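You operate a simulated robot arm through the tools that you are given. There is no shell and no other tool. Be economical: measure what you need, move in short steps, check, and stop when the job is done.

You are at the controls of a simulated robot arm. One attempt, no reset.

TASK
Put things in order on the top of the desk. At the end: the purple pod (marked "COCOA") from the top of the desk is on the grey coaster; the grey round tin (marked "SPARES") is on the cream saucer; the green can (marked "LEATHER") from the top of the desk is on the case; the clear water tank stands where the purple pod stood; whatever was shut is shut again. Leave all else as you found it, and nothing knocked over.
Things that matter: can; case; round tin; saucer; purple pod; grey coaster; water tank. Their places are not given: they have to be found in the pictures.

Only the result counts: the job must be done as asked and must still hold three seconds after the hand-in. Knocking over, shifting, dropping, spilling or breaking anything else fails it.

THE ROBOT
A 7-joint arm with a two-finger parallel gripper, fixed in place. Base frame: the origin is at the foot of the arm, x ahead of it, y to its left, z up; the work surface is at about z = 740. Readings come in mm, degrees, newtons and seconds.
With the tool pointing down near the work surface it reaches from about 300 to 680 mm from the base axis. Its first joint turns from -66.0 to 66.0 degrees. Payload 1.57 kg.
The tool frame sits at the grasp point between the pads (the TCP): z along the fingers, y along the line on which they close. The tips reach 30 mm beyond it. Largest opening 110 mm; finger width 24, thickness 12; the body of the gripper, 48 by 112 mm, starts 78 mm behind the TCP.
Orientation is told as [roll, pitch, yaw] about the base's x, y, z axes, in that order, counted from this pose: with the fingers straight down and closing along the base's y, the tool's x points along the base's -x, its y along +y and its z along -z.

THE INTERFACE
- The arm moves only by the tool servo_tool. Its argument "steps" is a list that holds one entry, the list of rows, each a list of 7 numbers: the turn, a rotation vector about the base's x, y, z in degrees, then the shift along the base's x, y, z in mm, then the gripper command, from -1 (fully open) to 1 (shut), values between in proportion. In form: [[[rx, ry, rz, dx, dy, dz, claw], ...]]. A call has 1 to 12 rows; each row shifts and turns the commanded pose from where the row before left it. A row lasts 0.2 s, in which the tool goes at most 50 mm and 8.6 degrees; a call with a longer step from one row to the next is refused whole, and so is a gripper value outside its range. Where a pose cannot be reached the arm comes as near as it can. A force on the tool above 40 N (or 10 N above the force at the start of the call, whichever is more), or a blocked arm, ends the call early, and 0.2 s more pass. Each finger travels about 108 mm/s and halts on what it meets, pressing with about 36 N; the grip force reading is that of the motor and also rises with nothing between the fingers. The clock runs only during rows and for 0.2 s after the last one: add rows that do not move to give the fingers time. The reply holds the time, the measured pose of the TCP, the force on the tool along the base axes, the opening and the grip force, in the units named above and with some noise.
- Cameras (640 x 400 px; columns grow to the right, rows downward): "scene" is fixed at [169.7, -406.5, 1389.9]; the picture's right is [0.66, -0.75, 0.00], its down [-0.52, -0.46, -0.72] and it looks along [0.54, 0.48, -0.69] (base axes); focal length 328 px, centre (320, 200). "wrist" rides on the gripper at [-36, 0, -80] in the tool frame; the picture's right is [0.00, -1.00, 0.00], its down [0.97, 0.00, -0.24] and it looks along [0.24, 0.00, 0.97] (tool axes); focal length 218 px, centre (320, 200).
- snapshot(camera): a new picture of that camera. No time passes.
- locate(camera, pixels): for up to 12 pixels [column, row] of the newest picture of that camera ("zoom" is the newest enlarged one), the place [x, y, z] in the base frame of the surface seen there, good to about 2 mm. No time passes.
- close_up(camera, box): a new picture of the part [left, top, right, bottom] of that camera's present view, enlarged. No time passes.
- sign_off(): hands the job in; it is judged then, once.

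Keep the steps short. Do not move on a guess: measure, check each grasp and each placing, and mend mistakes. In all there are 80 turns and 46 pictures (those below and enlarged ones count). Leave the gripper open and the arm clear of the work at the hand-in unless told otherwise, and finish with a single line.

The tools are called after "Call:" as name(argument=value, ...) on one line, values as JSON. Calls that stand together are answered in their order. servo_tool: Moves the arm, as the interface text tells. Its arguments: {"type":"object","properties":{"steps":{"type":"array","items":{"type":"array","items":{"type":"array","items":{"type":"number"}}}}},"required":["steps"]} The other tools are called the same way: snapshot (camera) takes a picture; locate (camera, pixels) gives the place of the surface under pixels of a picture; close_up (camera, box) takes an enlarged picture of a part of a camera's view; sign_off () hands the job in.

At the start:

```text
clock: 0.0
tool_pos: [333.1, 26.0, 1084.6]
tool_rot: [0.1, -0.1, 0.0]
ft_force: [-1.0, -0.4, 0.4]
finger_gap: 109.8
finger_force: 0.0
```

scene: 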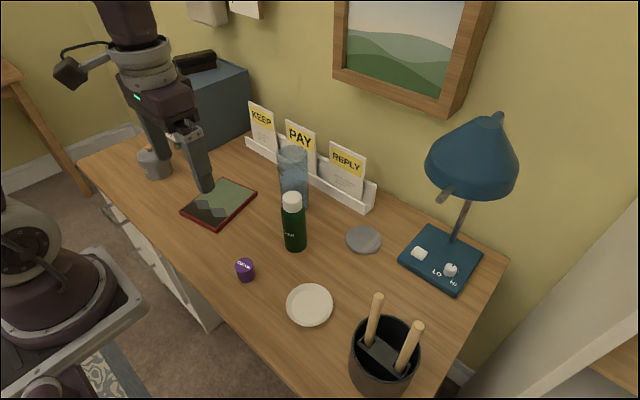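
wrist: 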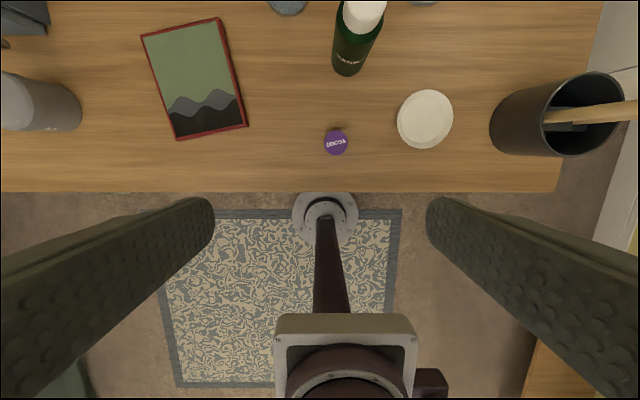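

I see the pod at about (245,270), saucer (310,305), coaster (364,240), green bottle (293,222), a tin-like thing at (155,163), a clear tank at (293,175) and a flat framed thing at (220,203). I'll enlarge to identify them.

Call:
close_up(camera="scene", box=[80, 40, 280, 240])

Call:
close_up(camera="scene", box=[220, 130, 420, 330])

```text
2.00 times, centred on (180, 140) of scene
```

zoom: 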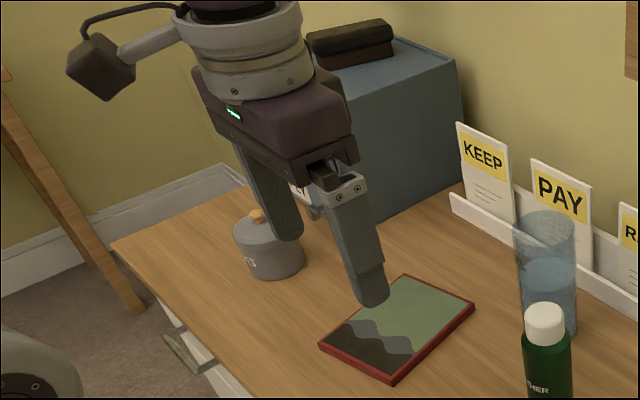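

```text
2.00 times, centred on (320, 230) of scene
```

zoom: 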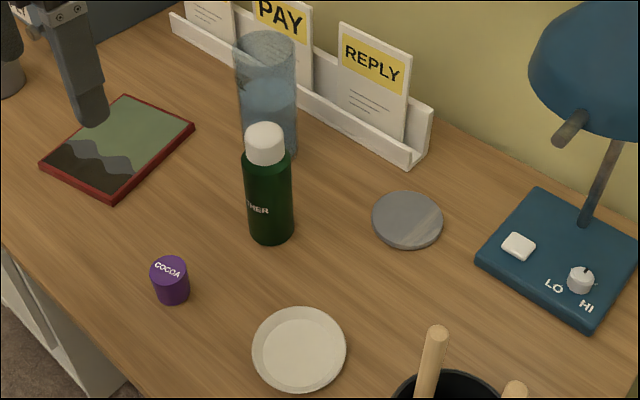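

The tin is half hidden by the fingers and the blue box by the arm. First I'll measure the visible items.

Call:
locate(camera="zoom", pixels=[[168, 266], [170, 298], [299, 348], [407, 216], [265, 130], [272, 240], [125, 97], [194, 127], [113, 198], [42, 165], [265, 45], [270, 155]])

Call:
servo_tool(steps=[[[0, 0, 0, -10, -40, 0, -1], [0, 0, 0, 0, -45, 0, -1], [0, 0, 0, 0, -45, 0, -1], [0, 0, 0, 0, -45, 0, -1], [0, 0, 0, 0, -45, 0, -1]]])

Call:
snapshot(camera="scene")

Call:
close_up(camera="scene", box=[80, 30, 280, 230])

```text
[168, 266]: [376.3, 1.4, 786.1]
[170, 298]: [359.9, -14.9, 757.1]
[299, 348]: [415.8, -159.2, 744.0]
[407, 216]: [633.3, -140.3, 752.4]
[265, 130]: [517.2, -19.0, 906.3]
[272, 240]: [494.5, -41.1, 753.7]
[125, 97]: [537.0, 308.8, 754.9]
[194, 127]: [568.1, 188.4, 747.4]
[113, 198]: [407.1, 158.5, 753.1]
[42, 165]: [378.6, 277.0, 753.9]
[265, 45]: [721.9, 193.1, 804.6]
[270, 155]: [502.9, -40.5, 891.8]
```

```text
clock: 1.2
tool_pos: [324.3, -194.9, 1085.3]
tool_rot: [0.1, 0.0, 0.0]
ft_force: [0.1, 0.0, 0.4]
finger_gap: 110.1
finger_force: 0.1
```

```text
41 pictures are left
```

scene: 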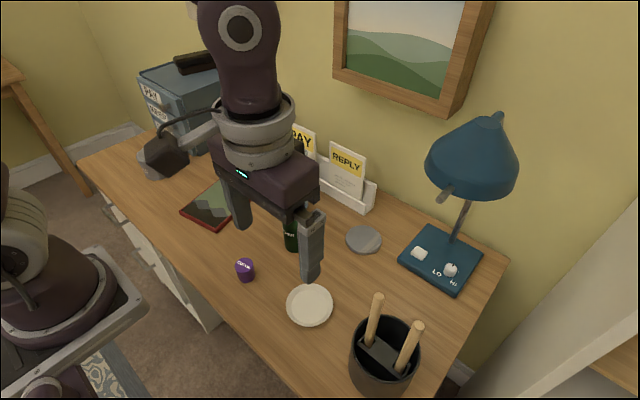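

```text
2.00 times, centred on (180, 130) of scene
```

zoom: 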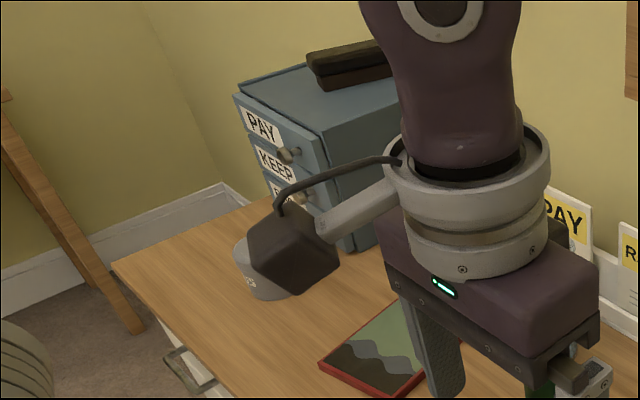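

The blue box has drawers marked PAY, KEEP and a third, with a brush on top. I'll move the arm left and look down from the wrist to see the tin, the flat object and the tank.

Call:
servo_tool(steps=[[[0, 0, 0, 10, 45, 0, -1], [0, 0, 0, 10, 45, 0, -1], [0, 0, 0, 10, 45, 0, -1], [0, 0, 0, 10, 45, 0, -1], [0, 0, 0, 10, 45, 0, -1], [0, 0, 0, 10, 45, 0, -1], [0, 0, 0, 10, 45, 0, -1], [0, 0, 0, 10, 45, 0, -1], [0, 0, 0, 0, 0, 0, -1]]])

Call:
snapshot(camera="wrist")

Call:
snapshot(camera="scene")

```text
clock: 3.2
tool_pos: [403.5, 168.5, 1082.7]
tool_rot: [0.2, 0.0, 0.1]
ft_force: [-1.1, -0.9, 0.5]
finger_gap: 110.3
finger_force: 0.1
```

```text
39 pictures are left
```

wrist: 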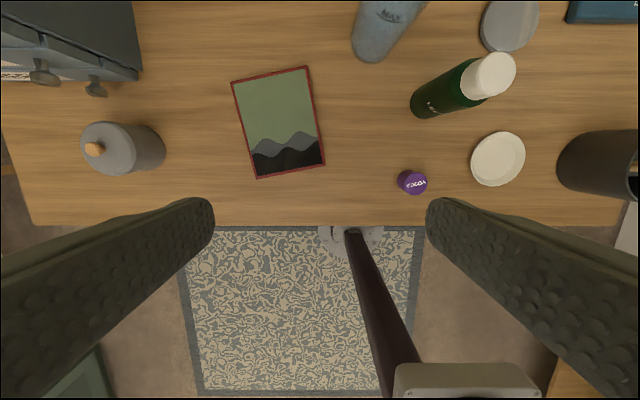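

```text
38 pictures are left
```

scene: 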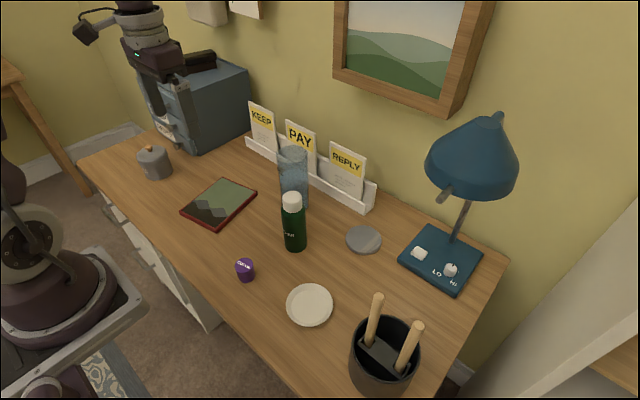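

Call:
close_up(camera="wrist", box=[60, 60, 340, 235])

Call:
close_up(camera="wrist", box=[320, 0, 560, 150])

Call:
close_up(camera="scene", box=[120, 120, 270, 240])

```text
2.29 times, centred on (200, 148) of wrist
```

zoom: 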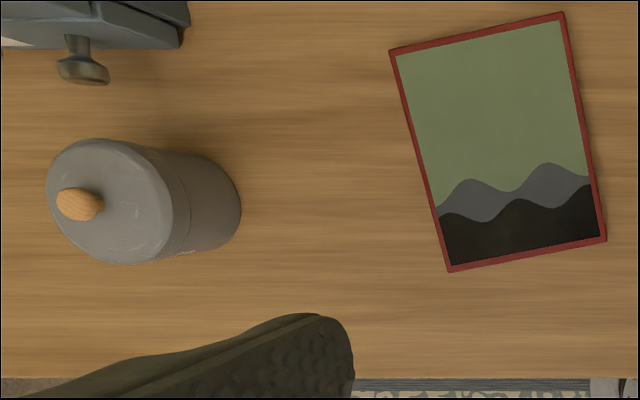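

```text
2.67 times, centred on (440, 75) of wrist
```

zoom: 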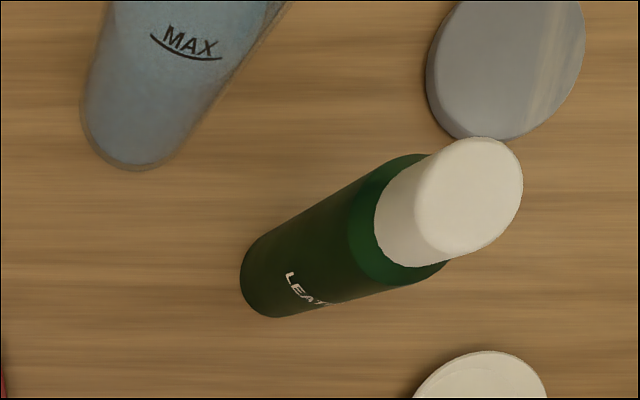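

```text
3.33 times, centred on (195, 180) of scene
```

zoom: 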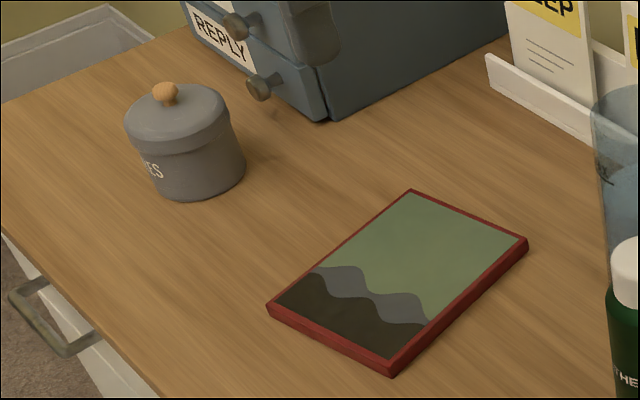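

Flat red-edged item = the case, the tin reads "...ES". Now measure tin, tank, case corners and can in the fresh pictures.

Call:
locate(camera="zoom", pixels=[[165, 92], [180, 110], [127, 125], [228, 115], [200, 198], [244, 165], [155, 180], [410, 190], [528, 240], [392, 372], [268, 308]])

Call:
locate(camera="wrist", pixels=[[94, 149], [115, 150], [365, 55], [380, 40], [490, 75], [416, 112], [412, 182], [498, 159], [480, 130], [524, 160], [484, 184], [510, 25]])

Call:
locate(camera="scene", pixels=[[364, 239], [346, 240], [382, 238], [364, 254], [364, 228], [279, 155], [308, 155], [293, 147], [293, 165], [303, 200], [287, 306], [333, 304]])

```text
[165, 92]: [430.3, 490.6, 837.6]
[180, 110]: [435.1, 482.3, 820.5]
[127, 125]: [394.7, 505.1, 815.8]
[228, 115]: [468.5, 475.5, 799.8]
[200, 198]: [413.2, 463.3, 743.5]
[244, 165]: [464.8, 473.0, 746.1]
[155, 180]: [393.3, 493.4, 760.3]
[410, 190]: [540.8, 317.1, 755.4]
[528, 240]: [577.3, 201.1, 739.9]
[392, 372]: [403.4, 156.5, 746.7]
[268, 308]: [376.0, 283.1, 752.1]
```

```text
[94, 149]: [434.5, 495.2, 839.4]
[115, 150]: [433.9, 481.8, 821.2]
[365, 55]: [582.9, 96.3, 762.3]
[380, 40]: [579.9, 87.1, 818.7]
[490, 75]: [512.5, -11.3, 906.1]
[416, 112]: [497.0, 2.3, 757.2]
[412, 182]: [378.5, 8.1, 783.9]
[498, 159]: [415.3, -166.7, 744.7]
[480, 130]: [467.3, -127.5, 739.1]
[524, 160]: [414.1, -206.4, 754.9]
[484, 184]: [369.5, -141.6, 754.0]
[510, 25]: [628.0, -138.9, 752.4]
```

```text
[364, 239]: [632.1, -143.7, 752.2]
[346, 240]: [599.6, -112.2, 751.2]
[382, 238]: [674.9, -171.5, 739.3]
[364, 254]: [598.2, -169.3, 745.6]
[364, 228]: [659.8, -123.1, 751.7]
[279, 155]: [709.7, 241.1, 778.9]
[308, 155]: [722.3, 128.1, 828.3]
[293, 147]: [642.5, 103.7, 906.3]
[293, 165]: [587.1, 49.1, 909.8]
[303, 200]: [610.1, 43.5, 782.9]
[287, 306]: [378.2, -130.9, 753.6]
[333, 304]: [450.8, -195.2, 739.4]
```

Measured: tin about (432,490), tank about (615,76) rim z 910, can about (505,-25) top 906, coaster (633,-142), saucer (414,-165), case centre about (475,240), pod about (372,0). I'll go above the pod and look, and meanwhile locate the lamp parts.

Call:
locate(camera="scene", pixels=[[440, 190], [430, 165], [470, 190], [443, 196], [515, 190], [400, 255], [430, 228], [462, 215], [176, 133], [180, 146], [200, 152], [192, 90]])

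Call:
servo_tool(steps=[[[0, 0, 0, -8, -40, -30, -1], [0, 0, 0, -8, -40, -30, -1], [0, 0, 0, -8, -40, -30, -1], [0, 0, 0, -8, -40, -30, -1], [0, 0, 0, 0, -7, -10, -1], [0, 0, 0, 0, 0, 0, -1]]])

Call:
snapshot(camera="wrist")

```text
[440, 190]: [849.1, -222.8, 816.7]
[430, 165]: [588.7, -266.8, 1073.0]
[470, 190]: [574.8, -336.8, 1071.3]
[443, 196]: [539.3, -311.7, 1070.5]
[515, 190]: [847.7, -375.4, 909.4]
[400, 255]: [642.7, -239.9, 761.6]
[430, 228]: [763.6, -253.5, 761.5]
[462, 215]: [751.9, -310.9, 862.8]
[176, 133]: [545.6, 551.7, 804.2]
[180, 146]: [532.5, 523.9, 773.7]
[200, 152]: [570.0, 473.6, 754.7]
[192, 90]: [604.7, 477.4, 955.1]
```

```text
refused: row 1 steps farther than a row can; nothing moved
```

```text
34 pictures are left
```

wrist: 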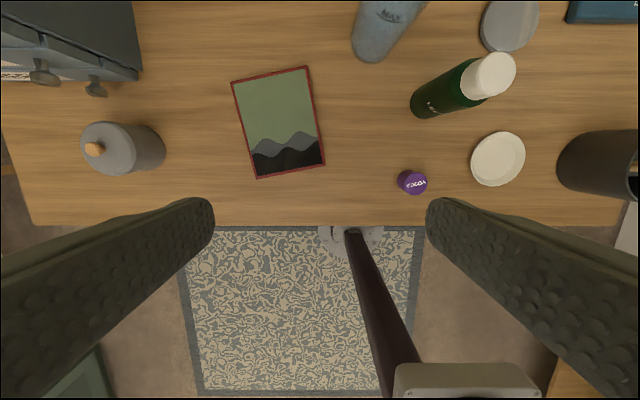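

The step was too long (diagonal), so nothing moved. Lamp shade is above z 1070 and y < -266, away from the coaster. Repeat with shorter rows.

Call:
servo_tool(steps=[[[0, 0, 0, -6, -34, -26, -1], [0, 0, 0, -6, -34, -26, -1], [0, 0, 0, -6, -34, -26, -1], [0, 0, 0, -6, -34, -26, -1], [0, 0, 0, -6, -31, -26, -1], [0, 0, 0, 0, 0, 0, -1]]])

Call:
snapshot(camera="wrist")

```text
clock: 4.6
tool_pos: [372.9, -2.3, 952.1]
tool_rot: [0.1, -0.2, 0.1]
ft_force: [0.2, 0.0, -0.3]
finger_gap: 110.0
finger_force: 0.0
```

```text
33 pictures are left
```

wrist: 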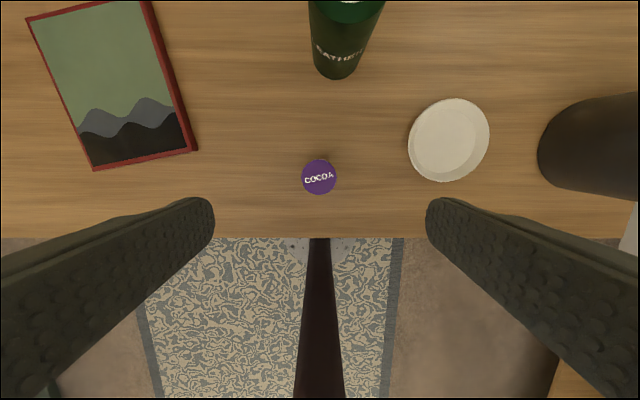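

Call:
locate(camera="wrist", pixels=[[319, 177], [304, 177], [334, 177], [319, 163], [319, 191], [449, 140], [411, 140], [487, 140], [449, 102], [449, 178], [435, 150], [330, 161]])

```text
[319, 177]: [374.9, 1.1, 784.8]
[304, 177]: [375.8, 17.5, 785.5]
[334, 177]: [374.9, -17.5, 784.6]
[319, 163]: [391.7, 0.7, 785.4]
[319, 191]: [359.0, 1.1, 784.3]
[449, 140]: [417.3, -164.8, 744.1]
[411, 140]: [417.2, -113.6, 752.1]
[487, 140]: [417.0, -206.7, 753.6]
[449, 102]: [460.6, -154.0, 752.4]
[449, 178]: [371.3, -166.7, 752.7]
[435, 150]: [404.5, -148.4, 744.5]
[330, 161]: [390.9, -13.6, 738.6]
```

Pod centre (375,0), top 785, diameter 36. Desk below is clear; saucer rim starts at y = -113, finger outer edge at y = -67. Partly close and descend over it.

Call:
servo_tool(steps=[[[0, 0, 0, 2, 2, -40, -0.3], [0, 0, 0, 0, 0, -40, -0.3], [0, 0, 0, 0, 0, -40, -0.3], [0, 0, 0, 0, 0, -30, -0.3], [0, 0, 0, 0, 0, -24, -0.3], [0, 0, 0, 0, 0, 0, -0.3], [0, 0, 0, 0, 0, 0, 0.6], [0, 0, 0, 0, 0, 0, 1], [0, 0, 0, 0, 0, 0, 1]]])

```text
clock: 6.6
tool_pos: [376.3, -0.0, 781.3]
tool_rot: [0.1, -0.2, 0.0]
ft_force: [-0.8, 0.2, -0.5]
finger_gap: 38.2
finger_force: 35.6
```

Gripped (gap 38, 36 N). Lift, go right past the can, then forward to the coaster.

Call:
servo_tool(steps=[[[0, 0, 0, 0, 0, 35, 1], [0, 0, 0, 0, 0, 40, 1], [0, 0, 0, 0, 0, 40, 1], [0, 0, 0, 0, -45, 15, 1], [0, 0, 0, 0, -48, 0, 1], [0, 0, 0, 10, -45, 0, 1], [0, 0, 0, 48, -4, 0, 1], [0, 0, 0, 48, 0, 0, 1], [0, 0, 0, 48, 0, 0, 1], [0, 0, 0, 48, 0, 0, 1], [0, 0, 0, 46, 0, 0, 1], [0, 0, 0, 10, 0, 0, 1]]])

Call:
snapshot(camera="wrist")

Call:
snapshot(camera="scene")

```text
clock: 9.2
tool_pos: [635.1, -141.3, 911.2]
tool_rot: [0.2, 0.0, 0.0]
ft_force: [-0.3, 0.2, 0.4]
finger_gap: 38.4
finger_force: 35.8
```

```text
32 pictures are left
```

wrist: 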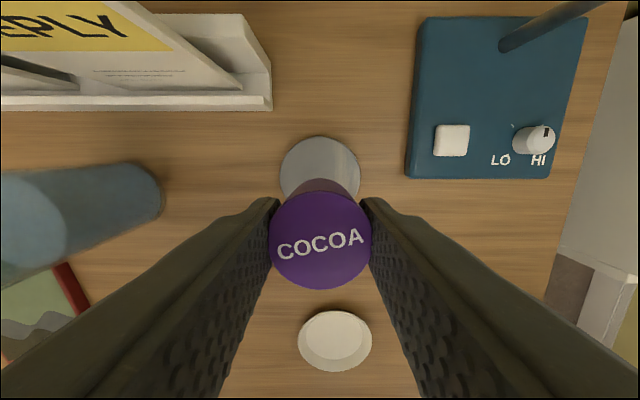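

```text
31 pictures are left
```

scene: 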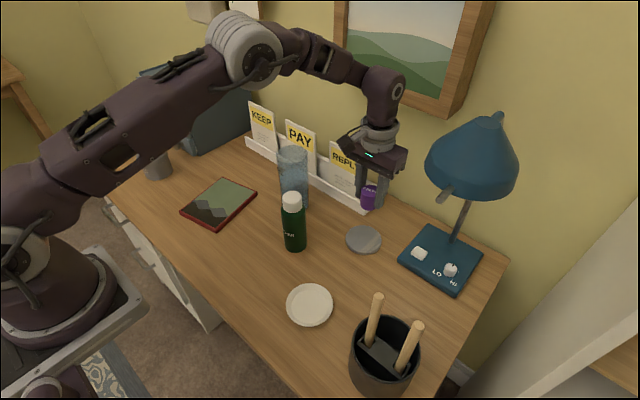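

The pod is held straight above the coaster. Measure the coaster edges to centre it.

Call:
locate(camera="wrist", pixels=[[283, 173], [357, 173], [320, 139], [298, 146], [342, 146]])

Call:
locate(camera="scene", pixels=[[348, 240], [380, 239], [364, 251], [364, 228]])

```text
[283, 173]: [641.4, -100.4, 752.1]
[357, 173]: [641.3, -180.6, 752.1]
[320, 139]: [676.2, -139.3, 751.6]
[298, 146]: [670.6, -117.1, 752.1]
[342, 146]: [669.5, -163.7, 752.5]
```

```text
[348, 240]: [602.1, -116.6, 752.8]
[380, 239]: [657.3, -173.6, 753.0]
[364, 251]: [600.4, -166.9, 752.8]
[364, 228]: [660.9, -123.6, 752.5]
```

Coaster centre (632,-142), z 752. Lower to z about 795 in slowing steps.

Call:
servo_tool(steps=[[[0, 0, 0, -3, 0, -40, 1], [0, 0, 0, 0, 0, -40, 1], [0, 0, 0, 0, 0, -20, 1], [0, 0, 0, 0, 0, -8, 1], [0, 0, 0, 0, 0, -4, 1], [0, 0, 0, 0, 0, 0, 1]]])

```text
clock: 10.6
tool_pos: [632.5, -139.3, 801.0]
tool_rot: [0.1, -0.1, -0.1]
ft_force: [-0.2, 0.2, 0.6]
finger_gap: 38.3
finger_force: 36.3
```

Still about 7 mm up. Go down in small steps and watch the force.

Call:
servo_tool(steps=[[[0, 0, 0, 0, -2, -3, 1], [0, 0, 0, 0, 0, -2, 1], [0, 0, 0, 0, 0, -2, 1], [0, 0, 0, 0, 0, 0, 1]]])

Call:
close_up(camera="scene", box=[310, 180, 430, 280])

```text
clock: 11.6
tool_pos: [630.8, -142.4, 792.5]
tool_rot: [0.0, -0.2, 0.0]
ft_force: [-2.7, 2.2, 19.7]
finger_gap: 38.7
finger_force: 35.9
```

```text
4.00 times, centred on (370, 230) of scene
```

zoom: 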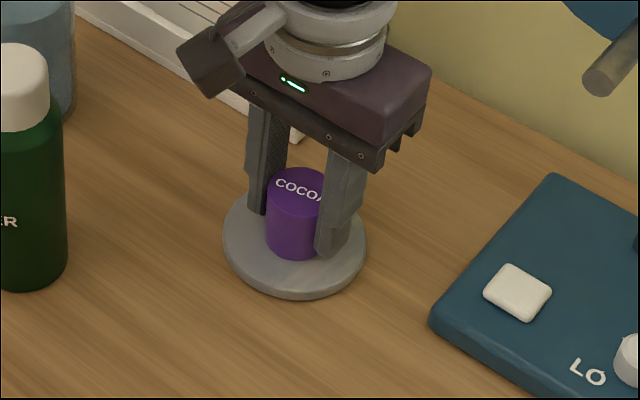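

It touches the coaster (20 N up). Ease 1 mm, open partly and lift.

Call:
servo_tool(steps=[[[0, 0, 0, 0, 0, 1, 1], [0, 0, 0, 0, 0, 0, 0.1], [0, 0, 0, 0, 0, 0, -0.1], [0, 0, 0, 0, 0, 20, -0.1], [0, 0, 0, 0, 0, 40, -0.1], [0, 0, 0, 0, 0, 45, -0.1], [0, 0, 0, -20, 0, 40, -0.3], [0, 0, 0, -20, 0, 40, -0.5], [0, 0, 0, 0, 20, 0, -1], [0, 0, 0, 0, 40, 0, -1]]])

Call:
snapshot(camera="wrist")

```text
clock: 13.8
tool_pos: [589.3, -82.2, 975.7]
tool_rot: [0.1, -0.1, 0.0]
ft_force: [0.4, 0.4, 0.2]
finger_gap: 110.1
finger_force: 0.2
```

```text
29 pictures are left
```

wrist: 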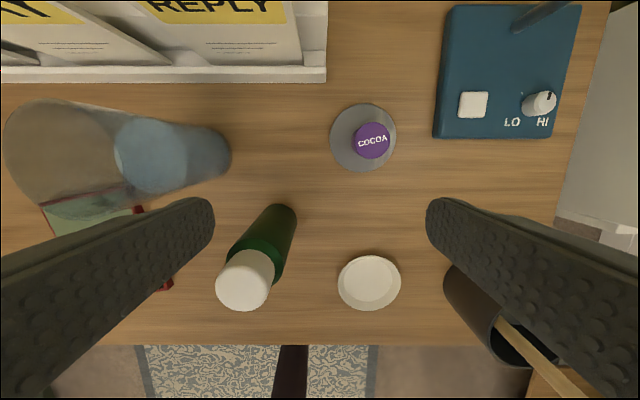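

Pod is upright on the coaster. Next the tank: go above it higher up and look down.

Call:
servo_tool(steps=[[[0, 0, 0, 0, 20, 40, -1], [0, 0, 0, 0, 40, 20, -1], [0, 0, 0, 0, 45, 0, -1], [0, 0, 0, 0, 45, 0, -1], [0, 0, 0, 0, 8, 0, -1], [0, 0, 0, 0, 0, 0, -1]]])

Call:
snapshot(camera="wrist")

```text
clock: 15.2
tool_pos: [590.8, 76.2, 1036.6]
tool_rot: [0.1, -0.1, 0.0]
ft_force: [0.5, 0.0, -0.7]
finger_gap: 110.1
finger_force: 0.0
```

```text
28 pictures are left
```

wrist: 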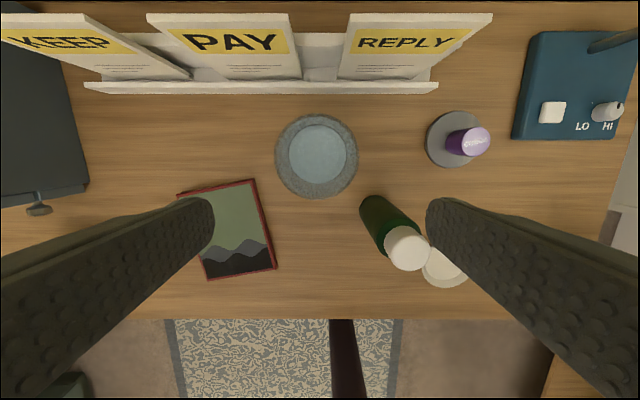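

Call:
locate(camera="wrist", pixels=[[317, 116], [317, 195], [277, 156], [356, 156], [318, 155], [345, 152], [292, 152], [288, 130], [345, 184], [318, 183], [300, 75], [445, 25]])

Call:
close_up(camera="wrist", box=[240, 90, 400, 220])

Call:
close_up(camera="scene", box=[240, 120, 350, 230])

```text
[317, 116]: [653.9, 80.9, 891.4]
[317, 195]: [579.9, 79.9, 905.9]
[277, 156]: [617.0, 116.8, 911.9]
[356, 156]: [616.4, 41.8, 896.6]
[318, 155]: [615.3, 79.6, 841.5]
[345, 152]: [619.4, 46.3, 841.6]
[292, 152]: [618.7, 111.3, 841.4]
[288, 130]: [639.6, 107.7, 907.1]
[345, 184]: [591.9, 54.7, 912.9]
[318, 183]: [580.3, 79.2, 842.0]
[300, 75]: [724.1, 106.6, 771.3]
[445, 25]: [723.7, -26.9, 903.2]
```

```text
3.08 times, centred on (320, 155) of wrist
```

zoom: 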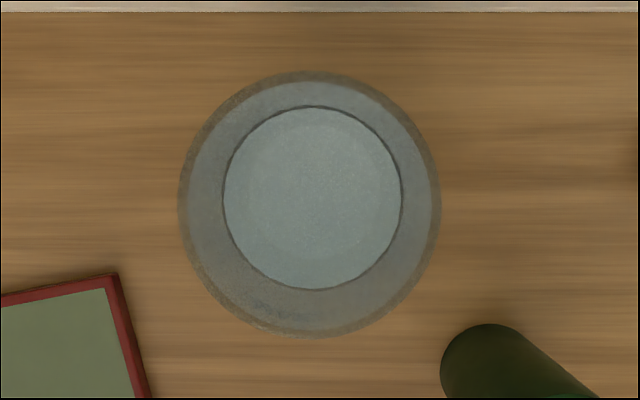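

```text
3.64 times, centred on (295, 175) of scene
```

zoom: 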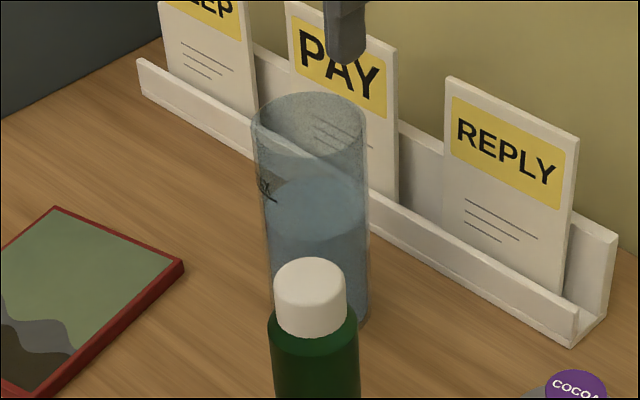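

Tank centre (617,79), rim z 911, diameter 76, water at 842, open top: it must stay level and move gently. Move over it and descend to TCP z about 848.

Call:
servo_tool(steps=[[[0, 0, 0, 26, 2, 0, -1], [0, 0, 0, 0, 0, 0, -1], [0, 0, 0, 0, 0, -40, -1], [0, 0, 0, 0, 0, -40, -1], [0, 0, 0, 0, 0, -40, -1], [0, 0, 0, 0, 0, -40, -1], [0, 0, 0, 0, 0, -25, -1], [0, 0, 0, 0, 0, 0, -1]]])

Call:
close_up(camera="scene", box=[230, 80, 390, 220])

```text
clock: 17.0
tool_pos: [617.5, 79.4, 850.8]
tool_rot: [0.1, 0.0, 0.0]
ft_force: [0.3, -0.3, 0.0]
finger_gap: 110.0
finger_force: 0.0
```

```text
2.86 times, centred on (310, 150) of scene
```

zoom: 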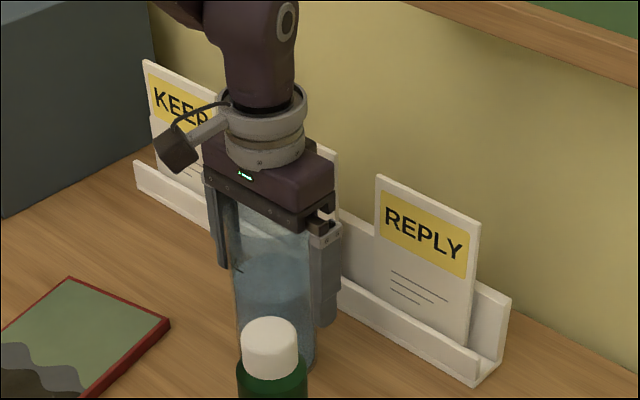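

The fingers straddle the tank evenly. Close slowly to it, then press.

Call:
servo_tool(steps=[[[0, 0, 0, 0, 0, 0, -0.7], [0, 0, 0, 0, 0, 0, -0.5], [0, 0, 0, 0, 0, 0, -0.4], [0, 0, 0, 0, 0, 0, -0.3], [0, 0, 0, 0, 0, 0, 0], [0, 0, 0, 0, 0, 0, 1], [0, 0, 0, 0, 0, 0, 1]]])

```text
clock: 18.6
tool_pos: [616.7, 79.9, 852.5]
tool_rot: [0.1, -0.1, -0.1]
ft_force: [0.8, 1.9, -0.3]
finger_gap: 74.8
finger_force: 36.1
```

Held (gap 75). Lift gently a little and check.

Call:
servo_tool(steps=[[[0, 0, 0, 0, 0, 2, 1], [0, 0, 0, 0, 0, 4, 1], [0, 0, 0, 0, 0, 7, 1], [0, 0, 0, 0, 0, 8, 1], [0, 0, 0, 0, 0, 6, 1], [0, 0, 0, 0, 0, 3, 1], [0, 0, 0, 0, 0, 0, 1]]])

Call:
close_up(camera="scene", box=[230, 80, 390, 240])

```text
clock: 20.2
tool_pos: [616.2, 78.3, 880.6]
tool_rot: [0.1, 0.0, 0.0]
ft_force: [0.5, 0.3, -5.4]
finger_gap: 74.9
finger_force: 35.7
```

```text
2.50 times, centred on (310, 160) of scene
```

zoom: 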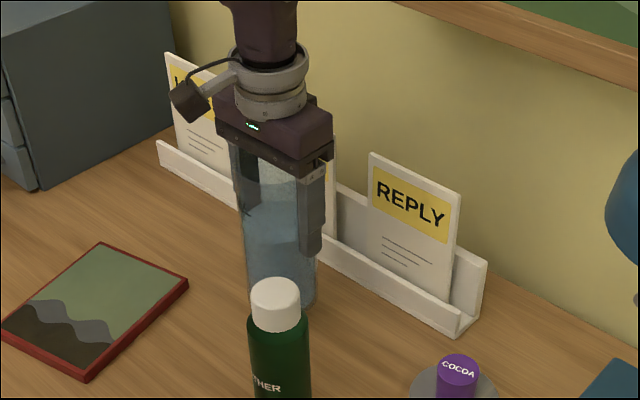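

Tank lifted (about 5.4 N, 28 mm up). Now slide it back along -x at y about 79, between case and can, with gentle speed ramps.

Call:
servo_tool(steps=[[[0, 0, 0, -5, 0, 0, 1], [0, 0, 0, -10, 0, 0, 1], [0, 0, 0, -16, 0, 0, 1], [0, 0, 0, -22, 0, 0, 1], [0, 0, 0, -25, 0, 0, 1], [0, 0, 0, -25, 0, 0, 1], [0, 0, 0, -25, 0, 0, 1], [0, 0, 0, -25, 0, 0, 1], [0, 0, 0, -25, 0, 0, 1], [0, 0, 0, -22, 0, 0, 1], [0, 0, 0, -17, -3, 0, 1], [0, 0, 0, -12, -6, 0, 1]]])

Call:
servo_tool(steps=[[[0, 0, 0, -7, -8, 0, 1], [0, 0, 0, -4, -12, 0, 1], [0, 0, 0, 0, -14, 0, 1], [0, 0, 0, 0, -14, 0, 1], [0, 0, 0, 0, -10, 0, 1], [0, 0, 0, 0, -7, 0, 1], [0, 0, 0, 0, -3, 0, 1], [0, 0, 0, 0, 0, 0, 1]]])

Call:
snapshot(camera="scene")

```text
clock: 22.8
tool_pos: [387.1, 67.9, 883.8]
tool_rot: [0.1, -0.1, 0.1]
ft_force: [0.6, -0.2, -6.0]
finger_gap: 74.5
finger_force: 36.3
```

```text
clock: 24.6
tool_pos: [376.7, 0.7, 883.0]
tool_rot: [0.1, 0.0, -0.1]
ft_force: [-0.4, -0.1, -6.1]
finger_gap: 74.5
finger_force: 36.6
```

```text
23 pictures are left
```

scene: 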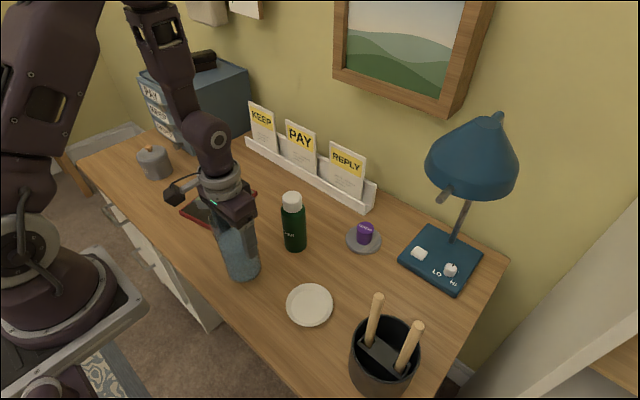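

Tank is over the pod's old spot (375,0), level. Lower about 30 mm slowly.

Call:
servo_tool(steps=[[[0, 0, 0, -1, -1, -4, 1], [0, 0, 0, 0, 0, -8, 1], [0, 0, 0, 0, 0, -8, 1], [0, 0, 0, 0, 0, -4, 1], [0, 0, 0, 0, 0, -3, 1], [0, 0, 0, 0, 0, 0, 1]]])

```text
clock: 26.0
tool_pos: [374.8, -0.5, 856.4]
tool_rot: [0.0, 0.0, 0.0]
ft_force: [-0.3, -0.3, -6.1]
finger_gap: 74.6
finger_force: 35.8
```

Call:
servo_tool(steps=[[[0, 0, 0, 0, 0, -2, 1], [0, 0, 0, 0, 0, -1, 1], [0, 0, 0, 0, 0, -1, 1], [0, 0, 0, 0, 0, 0, 1]]])

```text
clock: 27.0
tool_pos: [376.4, -0.9, 851.3]
tool_rot: [0.1, -0.2, 0.1]
ft_force: [3.0, -1.5, 28.5]
finger_gap: 74.2
finger_force: 35.6
```

On the desk. Ease up, open slowly, and rise well clear.

Call:
servo_tool(steps=[[[0, 0, 0, 0, 0, 1.5, 1], [0, 0, 0, 0, 0, 0, 0.2], [0, 0, 0, 0, 0, 0, -0.3], [0, 0, 0, 0, 0, 0, -0.6], [0, 0, 0, 0, 0, 0, -1], [0, 0, 0, 0, 0, 0, -1], [0, 0, 0, 0, 0, 25, -1], [0, 0, 0, 0, 0, 45, -1], [0, 0, 0, 0, 0, 45, -1], [0, 0, 0, 0, 0, 45, -1], [0, 0, 0, 0, 0, 30, -1], [0, 0, 0, 0, 0, 0, -1]]])

Call:
snapshot(camera="wrist")

```text
clock: 29.6
tool_pos: [378.2, 0.1, 1041.8]
tool_rot: [0.0, -0.1, 0.1]
ft_force: [0.4, -0.5, -0.3]
finger_gap: 109.9
finger_force: 0.1
```

```text
22 pictures are left
```

wrist: 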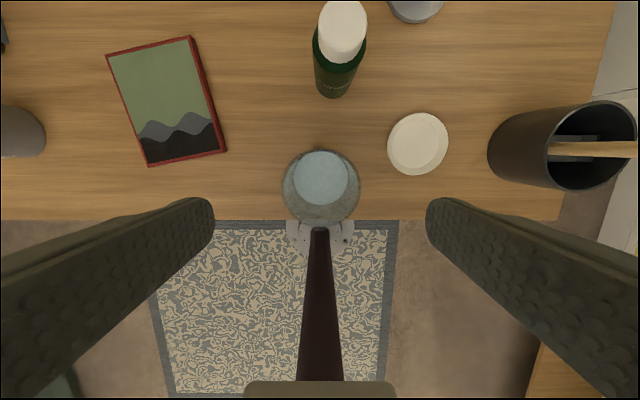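

Tank stands on the pod's old spot. Next the can: locate its cap and the case corners.

Call:
locate(camera="wrist", pixels=[[343, 25], [322, 25], [364, 25], [343, 52], [330, 96], [343, 4], [109, 56], [190, 38], [224, 152], [149, 164], [165, 100]])

Call:
locate(camera="scene", pixels=[[292, 196], [282, 213], [305, 213], [284, 200], [301, 200], [294, 250]])

```text
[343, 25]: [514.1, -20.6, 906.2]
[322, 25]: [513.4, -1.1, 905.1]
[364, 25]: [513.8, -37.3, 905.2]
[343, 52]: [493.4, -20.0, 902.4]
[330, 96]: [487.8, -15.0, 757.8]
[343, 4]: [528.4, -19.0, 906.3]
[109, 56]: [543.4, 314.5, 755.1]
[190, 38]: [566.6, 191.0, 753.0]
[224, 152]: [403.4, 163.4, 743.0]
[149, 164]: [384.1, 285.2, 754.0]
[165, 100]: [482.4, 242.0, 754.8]
```

```text
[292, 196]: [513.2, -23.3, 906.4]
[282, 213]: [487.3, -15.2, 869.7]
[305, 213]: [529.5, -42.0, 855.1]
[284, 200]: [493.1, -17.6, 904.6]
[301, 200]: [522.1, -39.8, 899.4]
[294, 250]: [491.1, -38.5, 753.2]
```

Can centre about (511,-20), shoulder near z 860, cap top 906. Case centre (474,238), top 755. Move over the can and descend to TCP z about 838.

Call:
servo_tool(steps=[[[0, 0, 0, 45, -6, 0, -1], [0, 0, 0, 45, -7, 0, -1], [0, 0, 0, 43, -7, 0, -1], [0, 0, 0, 0, 0, 0, -1], [0, 0, 0, 0, 0, -45, -1], [0, 0, 0, 0, 0, -45, -1], [0, 0, 0, 0, 0, -45, -1], [0, 0, 0, 0, 0, -35, -1], [0, 0, 0, 0, 0, -32, -1], [0, 0, 0, 0, 0, 0, -1]]])

Call:
close_up(camera="scene", box=[210, 140, 350, 280])

```text
clock: 31.8
tool_pos: [509.9, -21.8, 840.9]
tool_rot: [0.1, -0.1, 0.0]
ft_force: [0.3, 0.1, 0.1]
finger_gap: 110.1
finger_force: 0.1
```

```text
2.86 times, centred on (280, 210) of scene
```

zoom: 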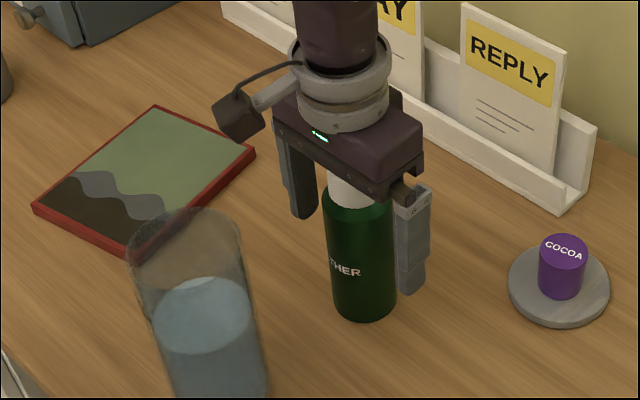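

Fingers straddle the can. Close gradually, then lift 20 mm.

Call:
servo_tool(steps=[[[0, 0, 0, 0, 0, 0, -0.6], [0, 0, 0, 0, 0, 0, -0.3], [0, 0, 0, 0, 0, 0, -0.1], [0, 0, 0, 0, 0, 0, 0.1], [0, 0, 0, 0, 0, 0, 1], [0, 0, 0, 0, 0, 0, 1]]])

Call:
servo_tool(steps=[[[0, 0, 0, 0, 0, 5, 1], [0, 0, 0, 0, 0, 15, 1], [0, 0, 0, 0, 0, 20, 1], [0, 0, 0, 0, 0, 20, 1], [0, 0, 0, 0, 0, 0, 1]]])

Call:
close_up(camera="scene", box=[210, 120, 350, 260])

```text
clock: 33.2
tool_pos: [509.5, -21.3, 840.9]
tool_rot: [0.1, -0.2, -0.1]
ft_force: [-0.6, 2.3, 3.8]
finger_gap: 55.1
finger_force: 36.0
```

```text
clock: 34.4
tool_pos: [510.5, -20.5, 901.0]
tool_rot: [0.1, 0.0, 0.0]
ft_force: [0.1, 1.4, -2.5]
finger_gap: 54.9
finger_force: 35.7
```

```text
2.86 times, centred on (280, 190) of scene
```

zoom: 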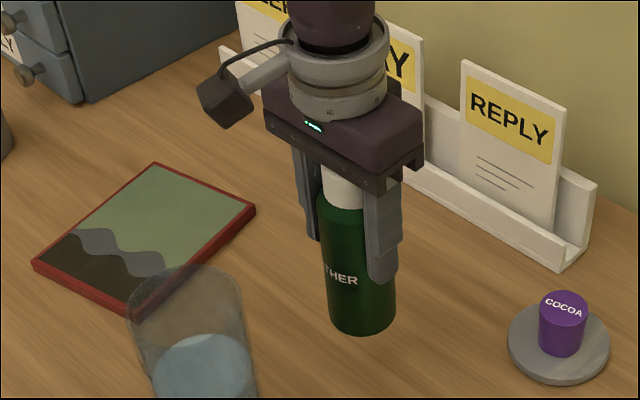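

Can held, bottom 60 mm above the desk. Carry it to above the case centre (474,238), then lower to near z 862.

Call:
servo_tool(steps=[[[0, 0, 0, 0, 20, 0, 1], [0, 0, 0, 0, 35, 0, 1], [0, 0, 0, 0, 40, 0, 1], [0, 0, 0, -6, 40, 0, 1], [0, 0, 0, -10, 40, 0, 1], [0, 0, 0, -10, 40, 0, 1], [0, 0, 0, -10, 30, 0, 1], [0, 0, 0, 0, 14, 0, 1], [0, 0, 0, 0, 0, 0, 1], [0, 0, 0, 0, 0, -20, 1], [0, 0, 0, 0, 0, -15, 1], [0, 0, 0, 0, 0, 0, 1]]])

Call:
servo_tool(steps=[[[0, 0, 0, 0, 0, -3, 1], [0, 0, 0, 0, 0, -2, 1], [0, 0, 0, 0, 0, -1.5, 1], [0, 0, 0, 0, 0, 0, 1]]])

```text
clock: 37.0
tool_pos: [473.1, 237.7, 865.2]
tool_rot: [0.0, 0.0, 0.1]
ft_force: [0.2, -0.2, -2.1]
finger_gap: 54.9
finger_force: 36.5
```

```text
clock: 38.0
tool_pos: [472.7, 239.2, 859.6]
tool_rot: [0.1, -0.1, 0.0]
ft_force: [0.1, 0.0, -3.3]
finger_gap: 54.8
finger_force: 36.2
```

No contact yet at 859.6; continue down a few mm.

Call:
servo_tool(steps=[[[0, 0, 0, 0, 0, -1.5, 1], [0, 0, 0, 0, 0, -1.5, 1], [0, 0, 0, 0, 0, -1, 1], [0, 0, 0, 0, 0, 0, 1]]])

Call:
close_up(camera="scene", box=[150, 120, 290, 260])

```text
clock: 39.0
tool_pos: [472.9, 239.5, 856.2]
tool_rot: [0.1, -0.2, 0.0]
ft_force: [-1.5, -1.5, 17.9]
finger_gap: 54.9
finger_force: 35.8
```

```text
2.86 times, centred on (220, 190) of scene
```

zoom: 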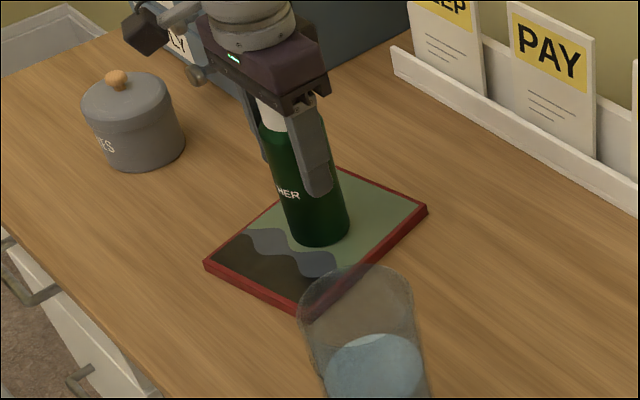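

Can stands on the case. Ease, open, rise straight up, then look at the tin.

Call:
servo_tool(steps=[[[0, 0, 0, 0, 0, 1, 1], [0, 0, 0, 0, 0, 0, 0.2], [0, 0, 0, 0, 0, 0, -0.4], [0, 0, 0, 0, 0, 0, -1], [0, 0, 0, 0, 0, 0, -1], [0, 0, 0, 0, 0, 30, -1], [0, 0, 0, 0, 0, 45, -1], [0, 0, 0, 0, 0, 45, -1], [0, 0, 0, 0, 0, 45, -1], [0, 0, 0, 0, 0, 20, -1]]])

Call:
servo_tool(steps=[[[0, 0, 0, -10, 30, 0, -1], [0, 0, 0, -10, 40, 0, -1], [0, 0, 0, -10, 40, 0, -1], [0, 0, 0, -10, 40, 0, -1], [0, 0, 0, -10, 40, 0, -1], [0, 0, 0, 0, 30, 0, -1], [0, 0, 0, 0, 20, 0, -1], [0, 0, 0, 0, 0, 0, -1]]])

Call:
snapshot(camera="wrist")

Call:
snapshot(camera="scene")

```text
clock: 41.2
tool_pos: [472.2, 240.4, 1042.3]
tool_rot: [0.0, 0.0, 0.0]
ft_force: [-0.2, -0.2, 0.6]
finger_gap: 110.0
finger_force: 0.1
```

```text
clock: 43.0
tool_pos: [424.0, 469.2, 1040.2]
tool_rot: [0.0, 0.0, -0.1]
ft_force: [0.4, -0.5, -0.4]
finger_gap: 110.1
finger_force: 0.1
out of reach, approached as far as the arm can: row 7
```

```text
18 pictures are left
```

wrist: 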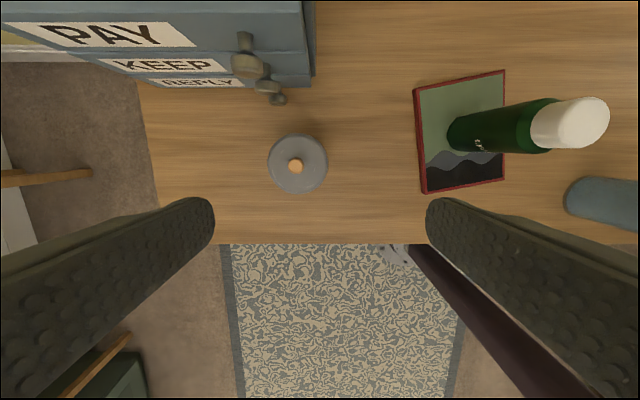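

```text
17 pictures are left
```

scene: 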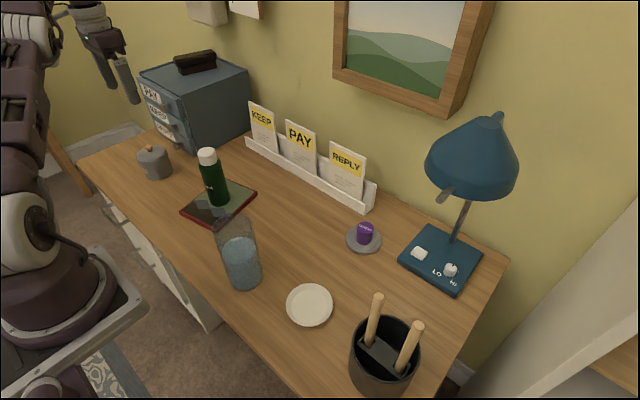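

Everything else is in order. Measure the tin's lid, knob, body and the drawer knobs.

Call:
locate(camera="wrist", pixels=[[295, 166], [270, 163], [326, 163], [298, 137], [298, 191], [320, 163], [278, 98], [266, 86], [247, 62], [245, 40], [150, 180], [220, 165]])

Call:
close_up(camera="scene", box=[115, 125, 205, 195])

```text
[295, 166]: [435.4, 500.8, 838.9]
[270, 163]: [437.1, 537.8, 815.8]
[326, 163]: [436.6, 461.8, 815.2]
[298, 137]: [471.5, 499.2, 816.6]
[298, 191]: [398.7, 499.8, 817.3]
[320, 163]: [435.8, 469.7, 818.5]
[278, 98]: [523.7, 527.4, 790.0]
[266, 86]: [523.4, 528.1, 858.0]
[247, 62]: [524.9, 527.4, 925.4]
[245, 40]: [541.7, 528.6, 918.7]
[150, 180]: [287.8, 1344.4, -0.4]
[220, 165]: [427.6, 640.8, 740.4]
```

```text
5.71 times, centred on (160, 160) of scene
```

zoom: 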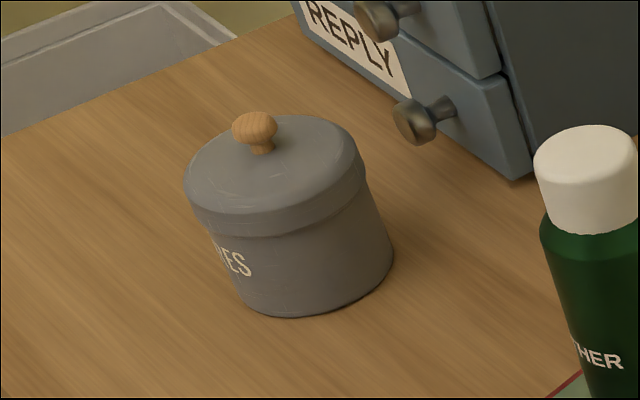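

Tin centre (436,500), lid top 817, knob 839, drawer knobs start at x 516. Lid has a slight lip. Descend to z about 900 first (better reach), then centre.

Call:
servo_tool(steps=[[[0, 0, 0, 0, 0, -40, -1], [0, 0, 0, 0, 0, -40, -1], [0, 0, 0, 0, 0, -40, -1], [0, 0, 0, 0, 0, -20, -1], [0, 0, 0, 12, 20, 0, -1], [0, 0, 0, 0, 0, 0, -1]]])

```text
clock: 44.4
tool_pos: [434.0, 487.9, 901.6]
tool_rot: [-0.1, -0.1, -0.1]
ft_force: [-0.8, 0.1, -0.1]
finger_gap: 110.1
finger_force: 0.0
```

Call:
servo_tool(steps=[[[0, 0, 0, 2, 12, 0, -1], [0, 0, 0, 0, 0, -30, -1], [0, 0, 0, 0, 0, 0, -1]]])

Call:
snapshot(camera="wrist")

```text
clock: 45.2
tool_pos: [435.1, 488.1, 872.1]
tool_rot: [0.1, -0.1, 0.2]
ft_force: [-0.1, -0.1, 1.2]
finger_gap: 110.1
finger_force: 0.0
out of reach, approached as far as the arm can: row 1
```

```text
15 pictures are left
```

wrist: 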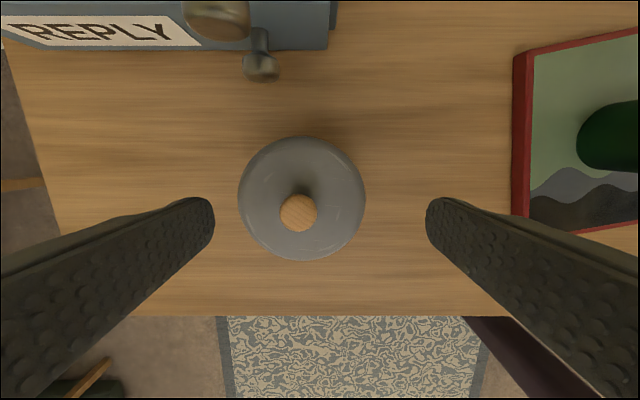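

Reach ends at y=488 here; the left finger still clears the tin by ~4 mm. Lower to z 855 (tips above lid) and try the shift again.

Call:
servo_tool(steps=[[[0, 0, 0, 0, 0, -17, -1], [0, 0, 0, 0, 6, 0, -1], [0, 0, 0, 0, 5, 0, -1], [0, 0, 0, 0, 0, 0, -1]]])

```text
clock: 46.2
tool_pos: [428.0, 488.2, 848.8]
tool_rot: [-1.4, 0.8, 0.4]
ft_force: [-0.9, -0.9, -0.4]
finger_gap: 110.0
finger_force: 0.0
out of reach, approached as far as the arm can: row 2, 3
```

The pose begins to tilt, so I won't force it. Go up to ~890, pull back a bit, and turn the hand 48° so it lines up with the arm's azimuth (fingers closing across), which may free reach.

Call:
servo_tool(steps=[[[0, 0, 0, 0, -11, 0, -1], [0, 0, 0, 0, 0, 40, -1], [0, 0, 8, 0, 0, 0, -1], [0, 0, 8, 0, 0, 0, -1], [0, 0, 8, 0, 0, 0, -1], [0, 0, 8, 0, 0, 0, -1], [0, 0, 8, 0, 0, 0, -1], [0, 0, 8, 0, 0, 0, -1], [0, 0, 0, 0, 0, 0, -1]]])

```text
clock: 48.2
tool_pos: [427.3, 475.8, 887.8]
tool_rot: [0.0, -0.1, 48.2]
ft_force: [0.0, -0.3, 0.8]
finger_gap: 109.8
finger_force: 0.0
out of reach, approached as far as the arm can: row 1
```

Call:
servo_tool(steps=[[[0, 0, 0, 4, 8, 0, -1], [0, 0, 0, 4, 8, 0, -1], [0, 0, 0, 2, 8, -10, -1], [0, 0, 0, 0, 0, 0, -1]]])

```text
clock: 49.2
tool_pos: [435.3, 493.9, 882.7]
tool_rot: [0.0, 0.0, 47.9]
ft_force: [0.2, -0.1, -0.2]
finger_gap: 110.0
finger_force: 0.1
out of reach, approached as far as the arm can: row 3
```

Now at (435,494). A small tangential correction (-2.5,+2.5) and descend to z 850, then re-read.

Call:
servo_tool(steps=[[[0, 0, 0, -2.5, 2.5, 0, -1], [0, 0, 0, 0, 0, -20, -1], [0, 0, 0, 0, 0, -12, -1], [0, 0, 0, 0, 0, 0, -1]]])

Call:
snapshot(camera="wrist")

```text
clock: 50.2
tool_pos: [432.9, 495.8, 852.2]
tool_rot: [0.1, -0.2, 48.2]
ft_force: [-0.1, -0.1, -0.1]
finger_gap: 109.9
finger_force: 0.1
```

```text
14 pictures are left
```

wrist: 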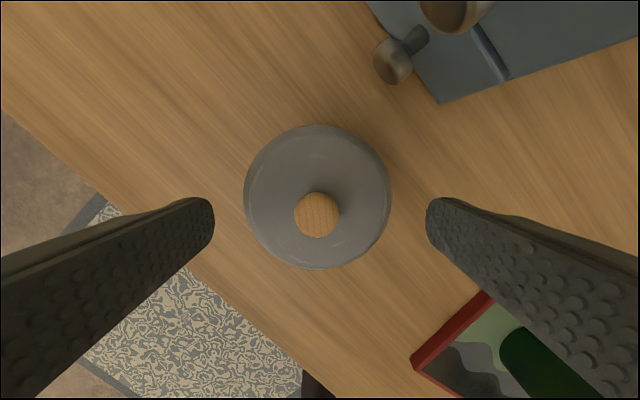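

Tin is centred between the fingers and clear of drawer knobs. Descend toward TCP z 774 (tips about 744).

Call:
servo_tool(steps=[[[0, 0, 0, 0, 0, -25, -1], [0, 0, 0, 0, 0, -25, -1], [0, 0, 0, 1, 1, -20, -1], [0, 0, 0, 1, 1, -9, -1], [0, 0, 0, 0, 0, 0, -1]]])

Call:
close_up(camera="scene", box=[90, 80, 230, 200])

```text
clock: 51.4
tool_pos: [426.5, 486.5, 773.5]
tool_rot: [0.1, -0.1, 48.1]
ft_force: [-0.7, -0.1, -0.3]
finger_gap: 110.0
finger_force: 0.0
out of reach, approached as far as the arm can: row 2, 3, 4
```

```text
3.33 times, centred on (160, 140) of scene
```

zoom: 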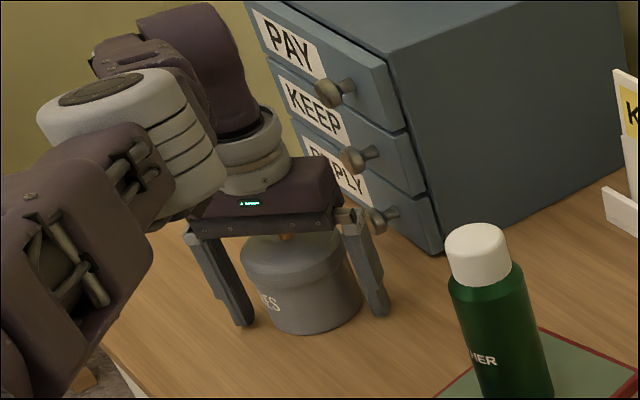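

At this height reach ends at radius 647, so the fingers sit 16 mm short of the tin's centre; closing there would squeeze it out. I'll raise 12 mm, tilt the hand 12° (tips outward), then move outward 16 mm.

Call:
servo_tool(steps=[[[0, 0, 0, 0, 0, 12, -1], [4.46, -4.01, 0, 0, 0, 0, -1], [4.46, -4.01, 0, 0, 0, 0, -1], [0, 0, 0, 4, 5, 0, -1], [0, 0, 0, 4, 5, 0, -1], [0, 0, 0, 0, 0, 0, -1]]])

```text
clock: 52.8
tool_pos: [434.3, 496.3, 785.4]
tool_rot: [0.1, -12.1, 48.1]
ft_force: [0.4, 0.3, 0.1]
finger_gap: 109.9
finger_force: 0.0
```

Reached. Move the last (2,4) and lower to z about 777; then close gently.

Call:
servo_tool(steps=[[[0, 0, 0, 2, 4, -4, -1], [0, 0, 0, 0, 0, -4, -1], [0, 0, 0, 0, 0, 0, -1]]])

Call:
snapshot(camera="wrist")

```text
clock: 53.6
tool_pos: [435.5, 500.4, 777.4]
tool_rot: [0.1, -12.2, 47.9]
ft_force: [-0.3, -0.2, -0.5]
finger_gap: 110.0
finger_force: 0.1
```

```text
12 pictures are left
```

wrist: 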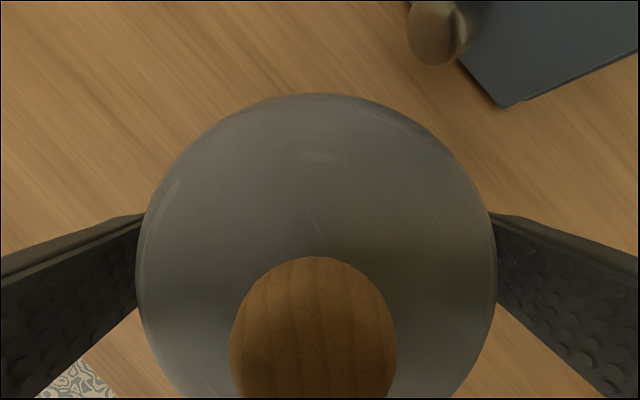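

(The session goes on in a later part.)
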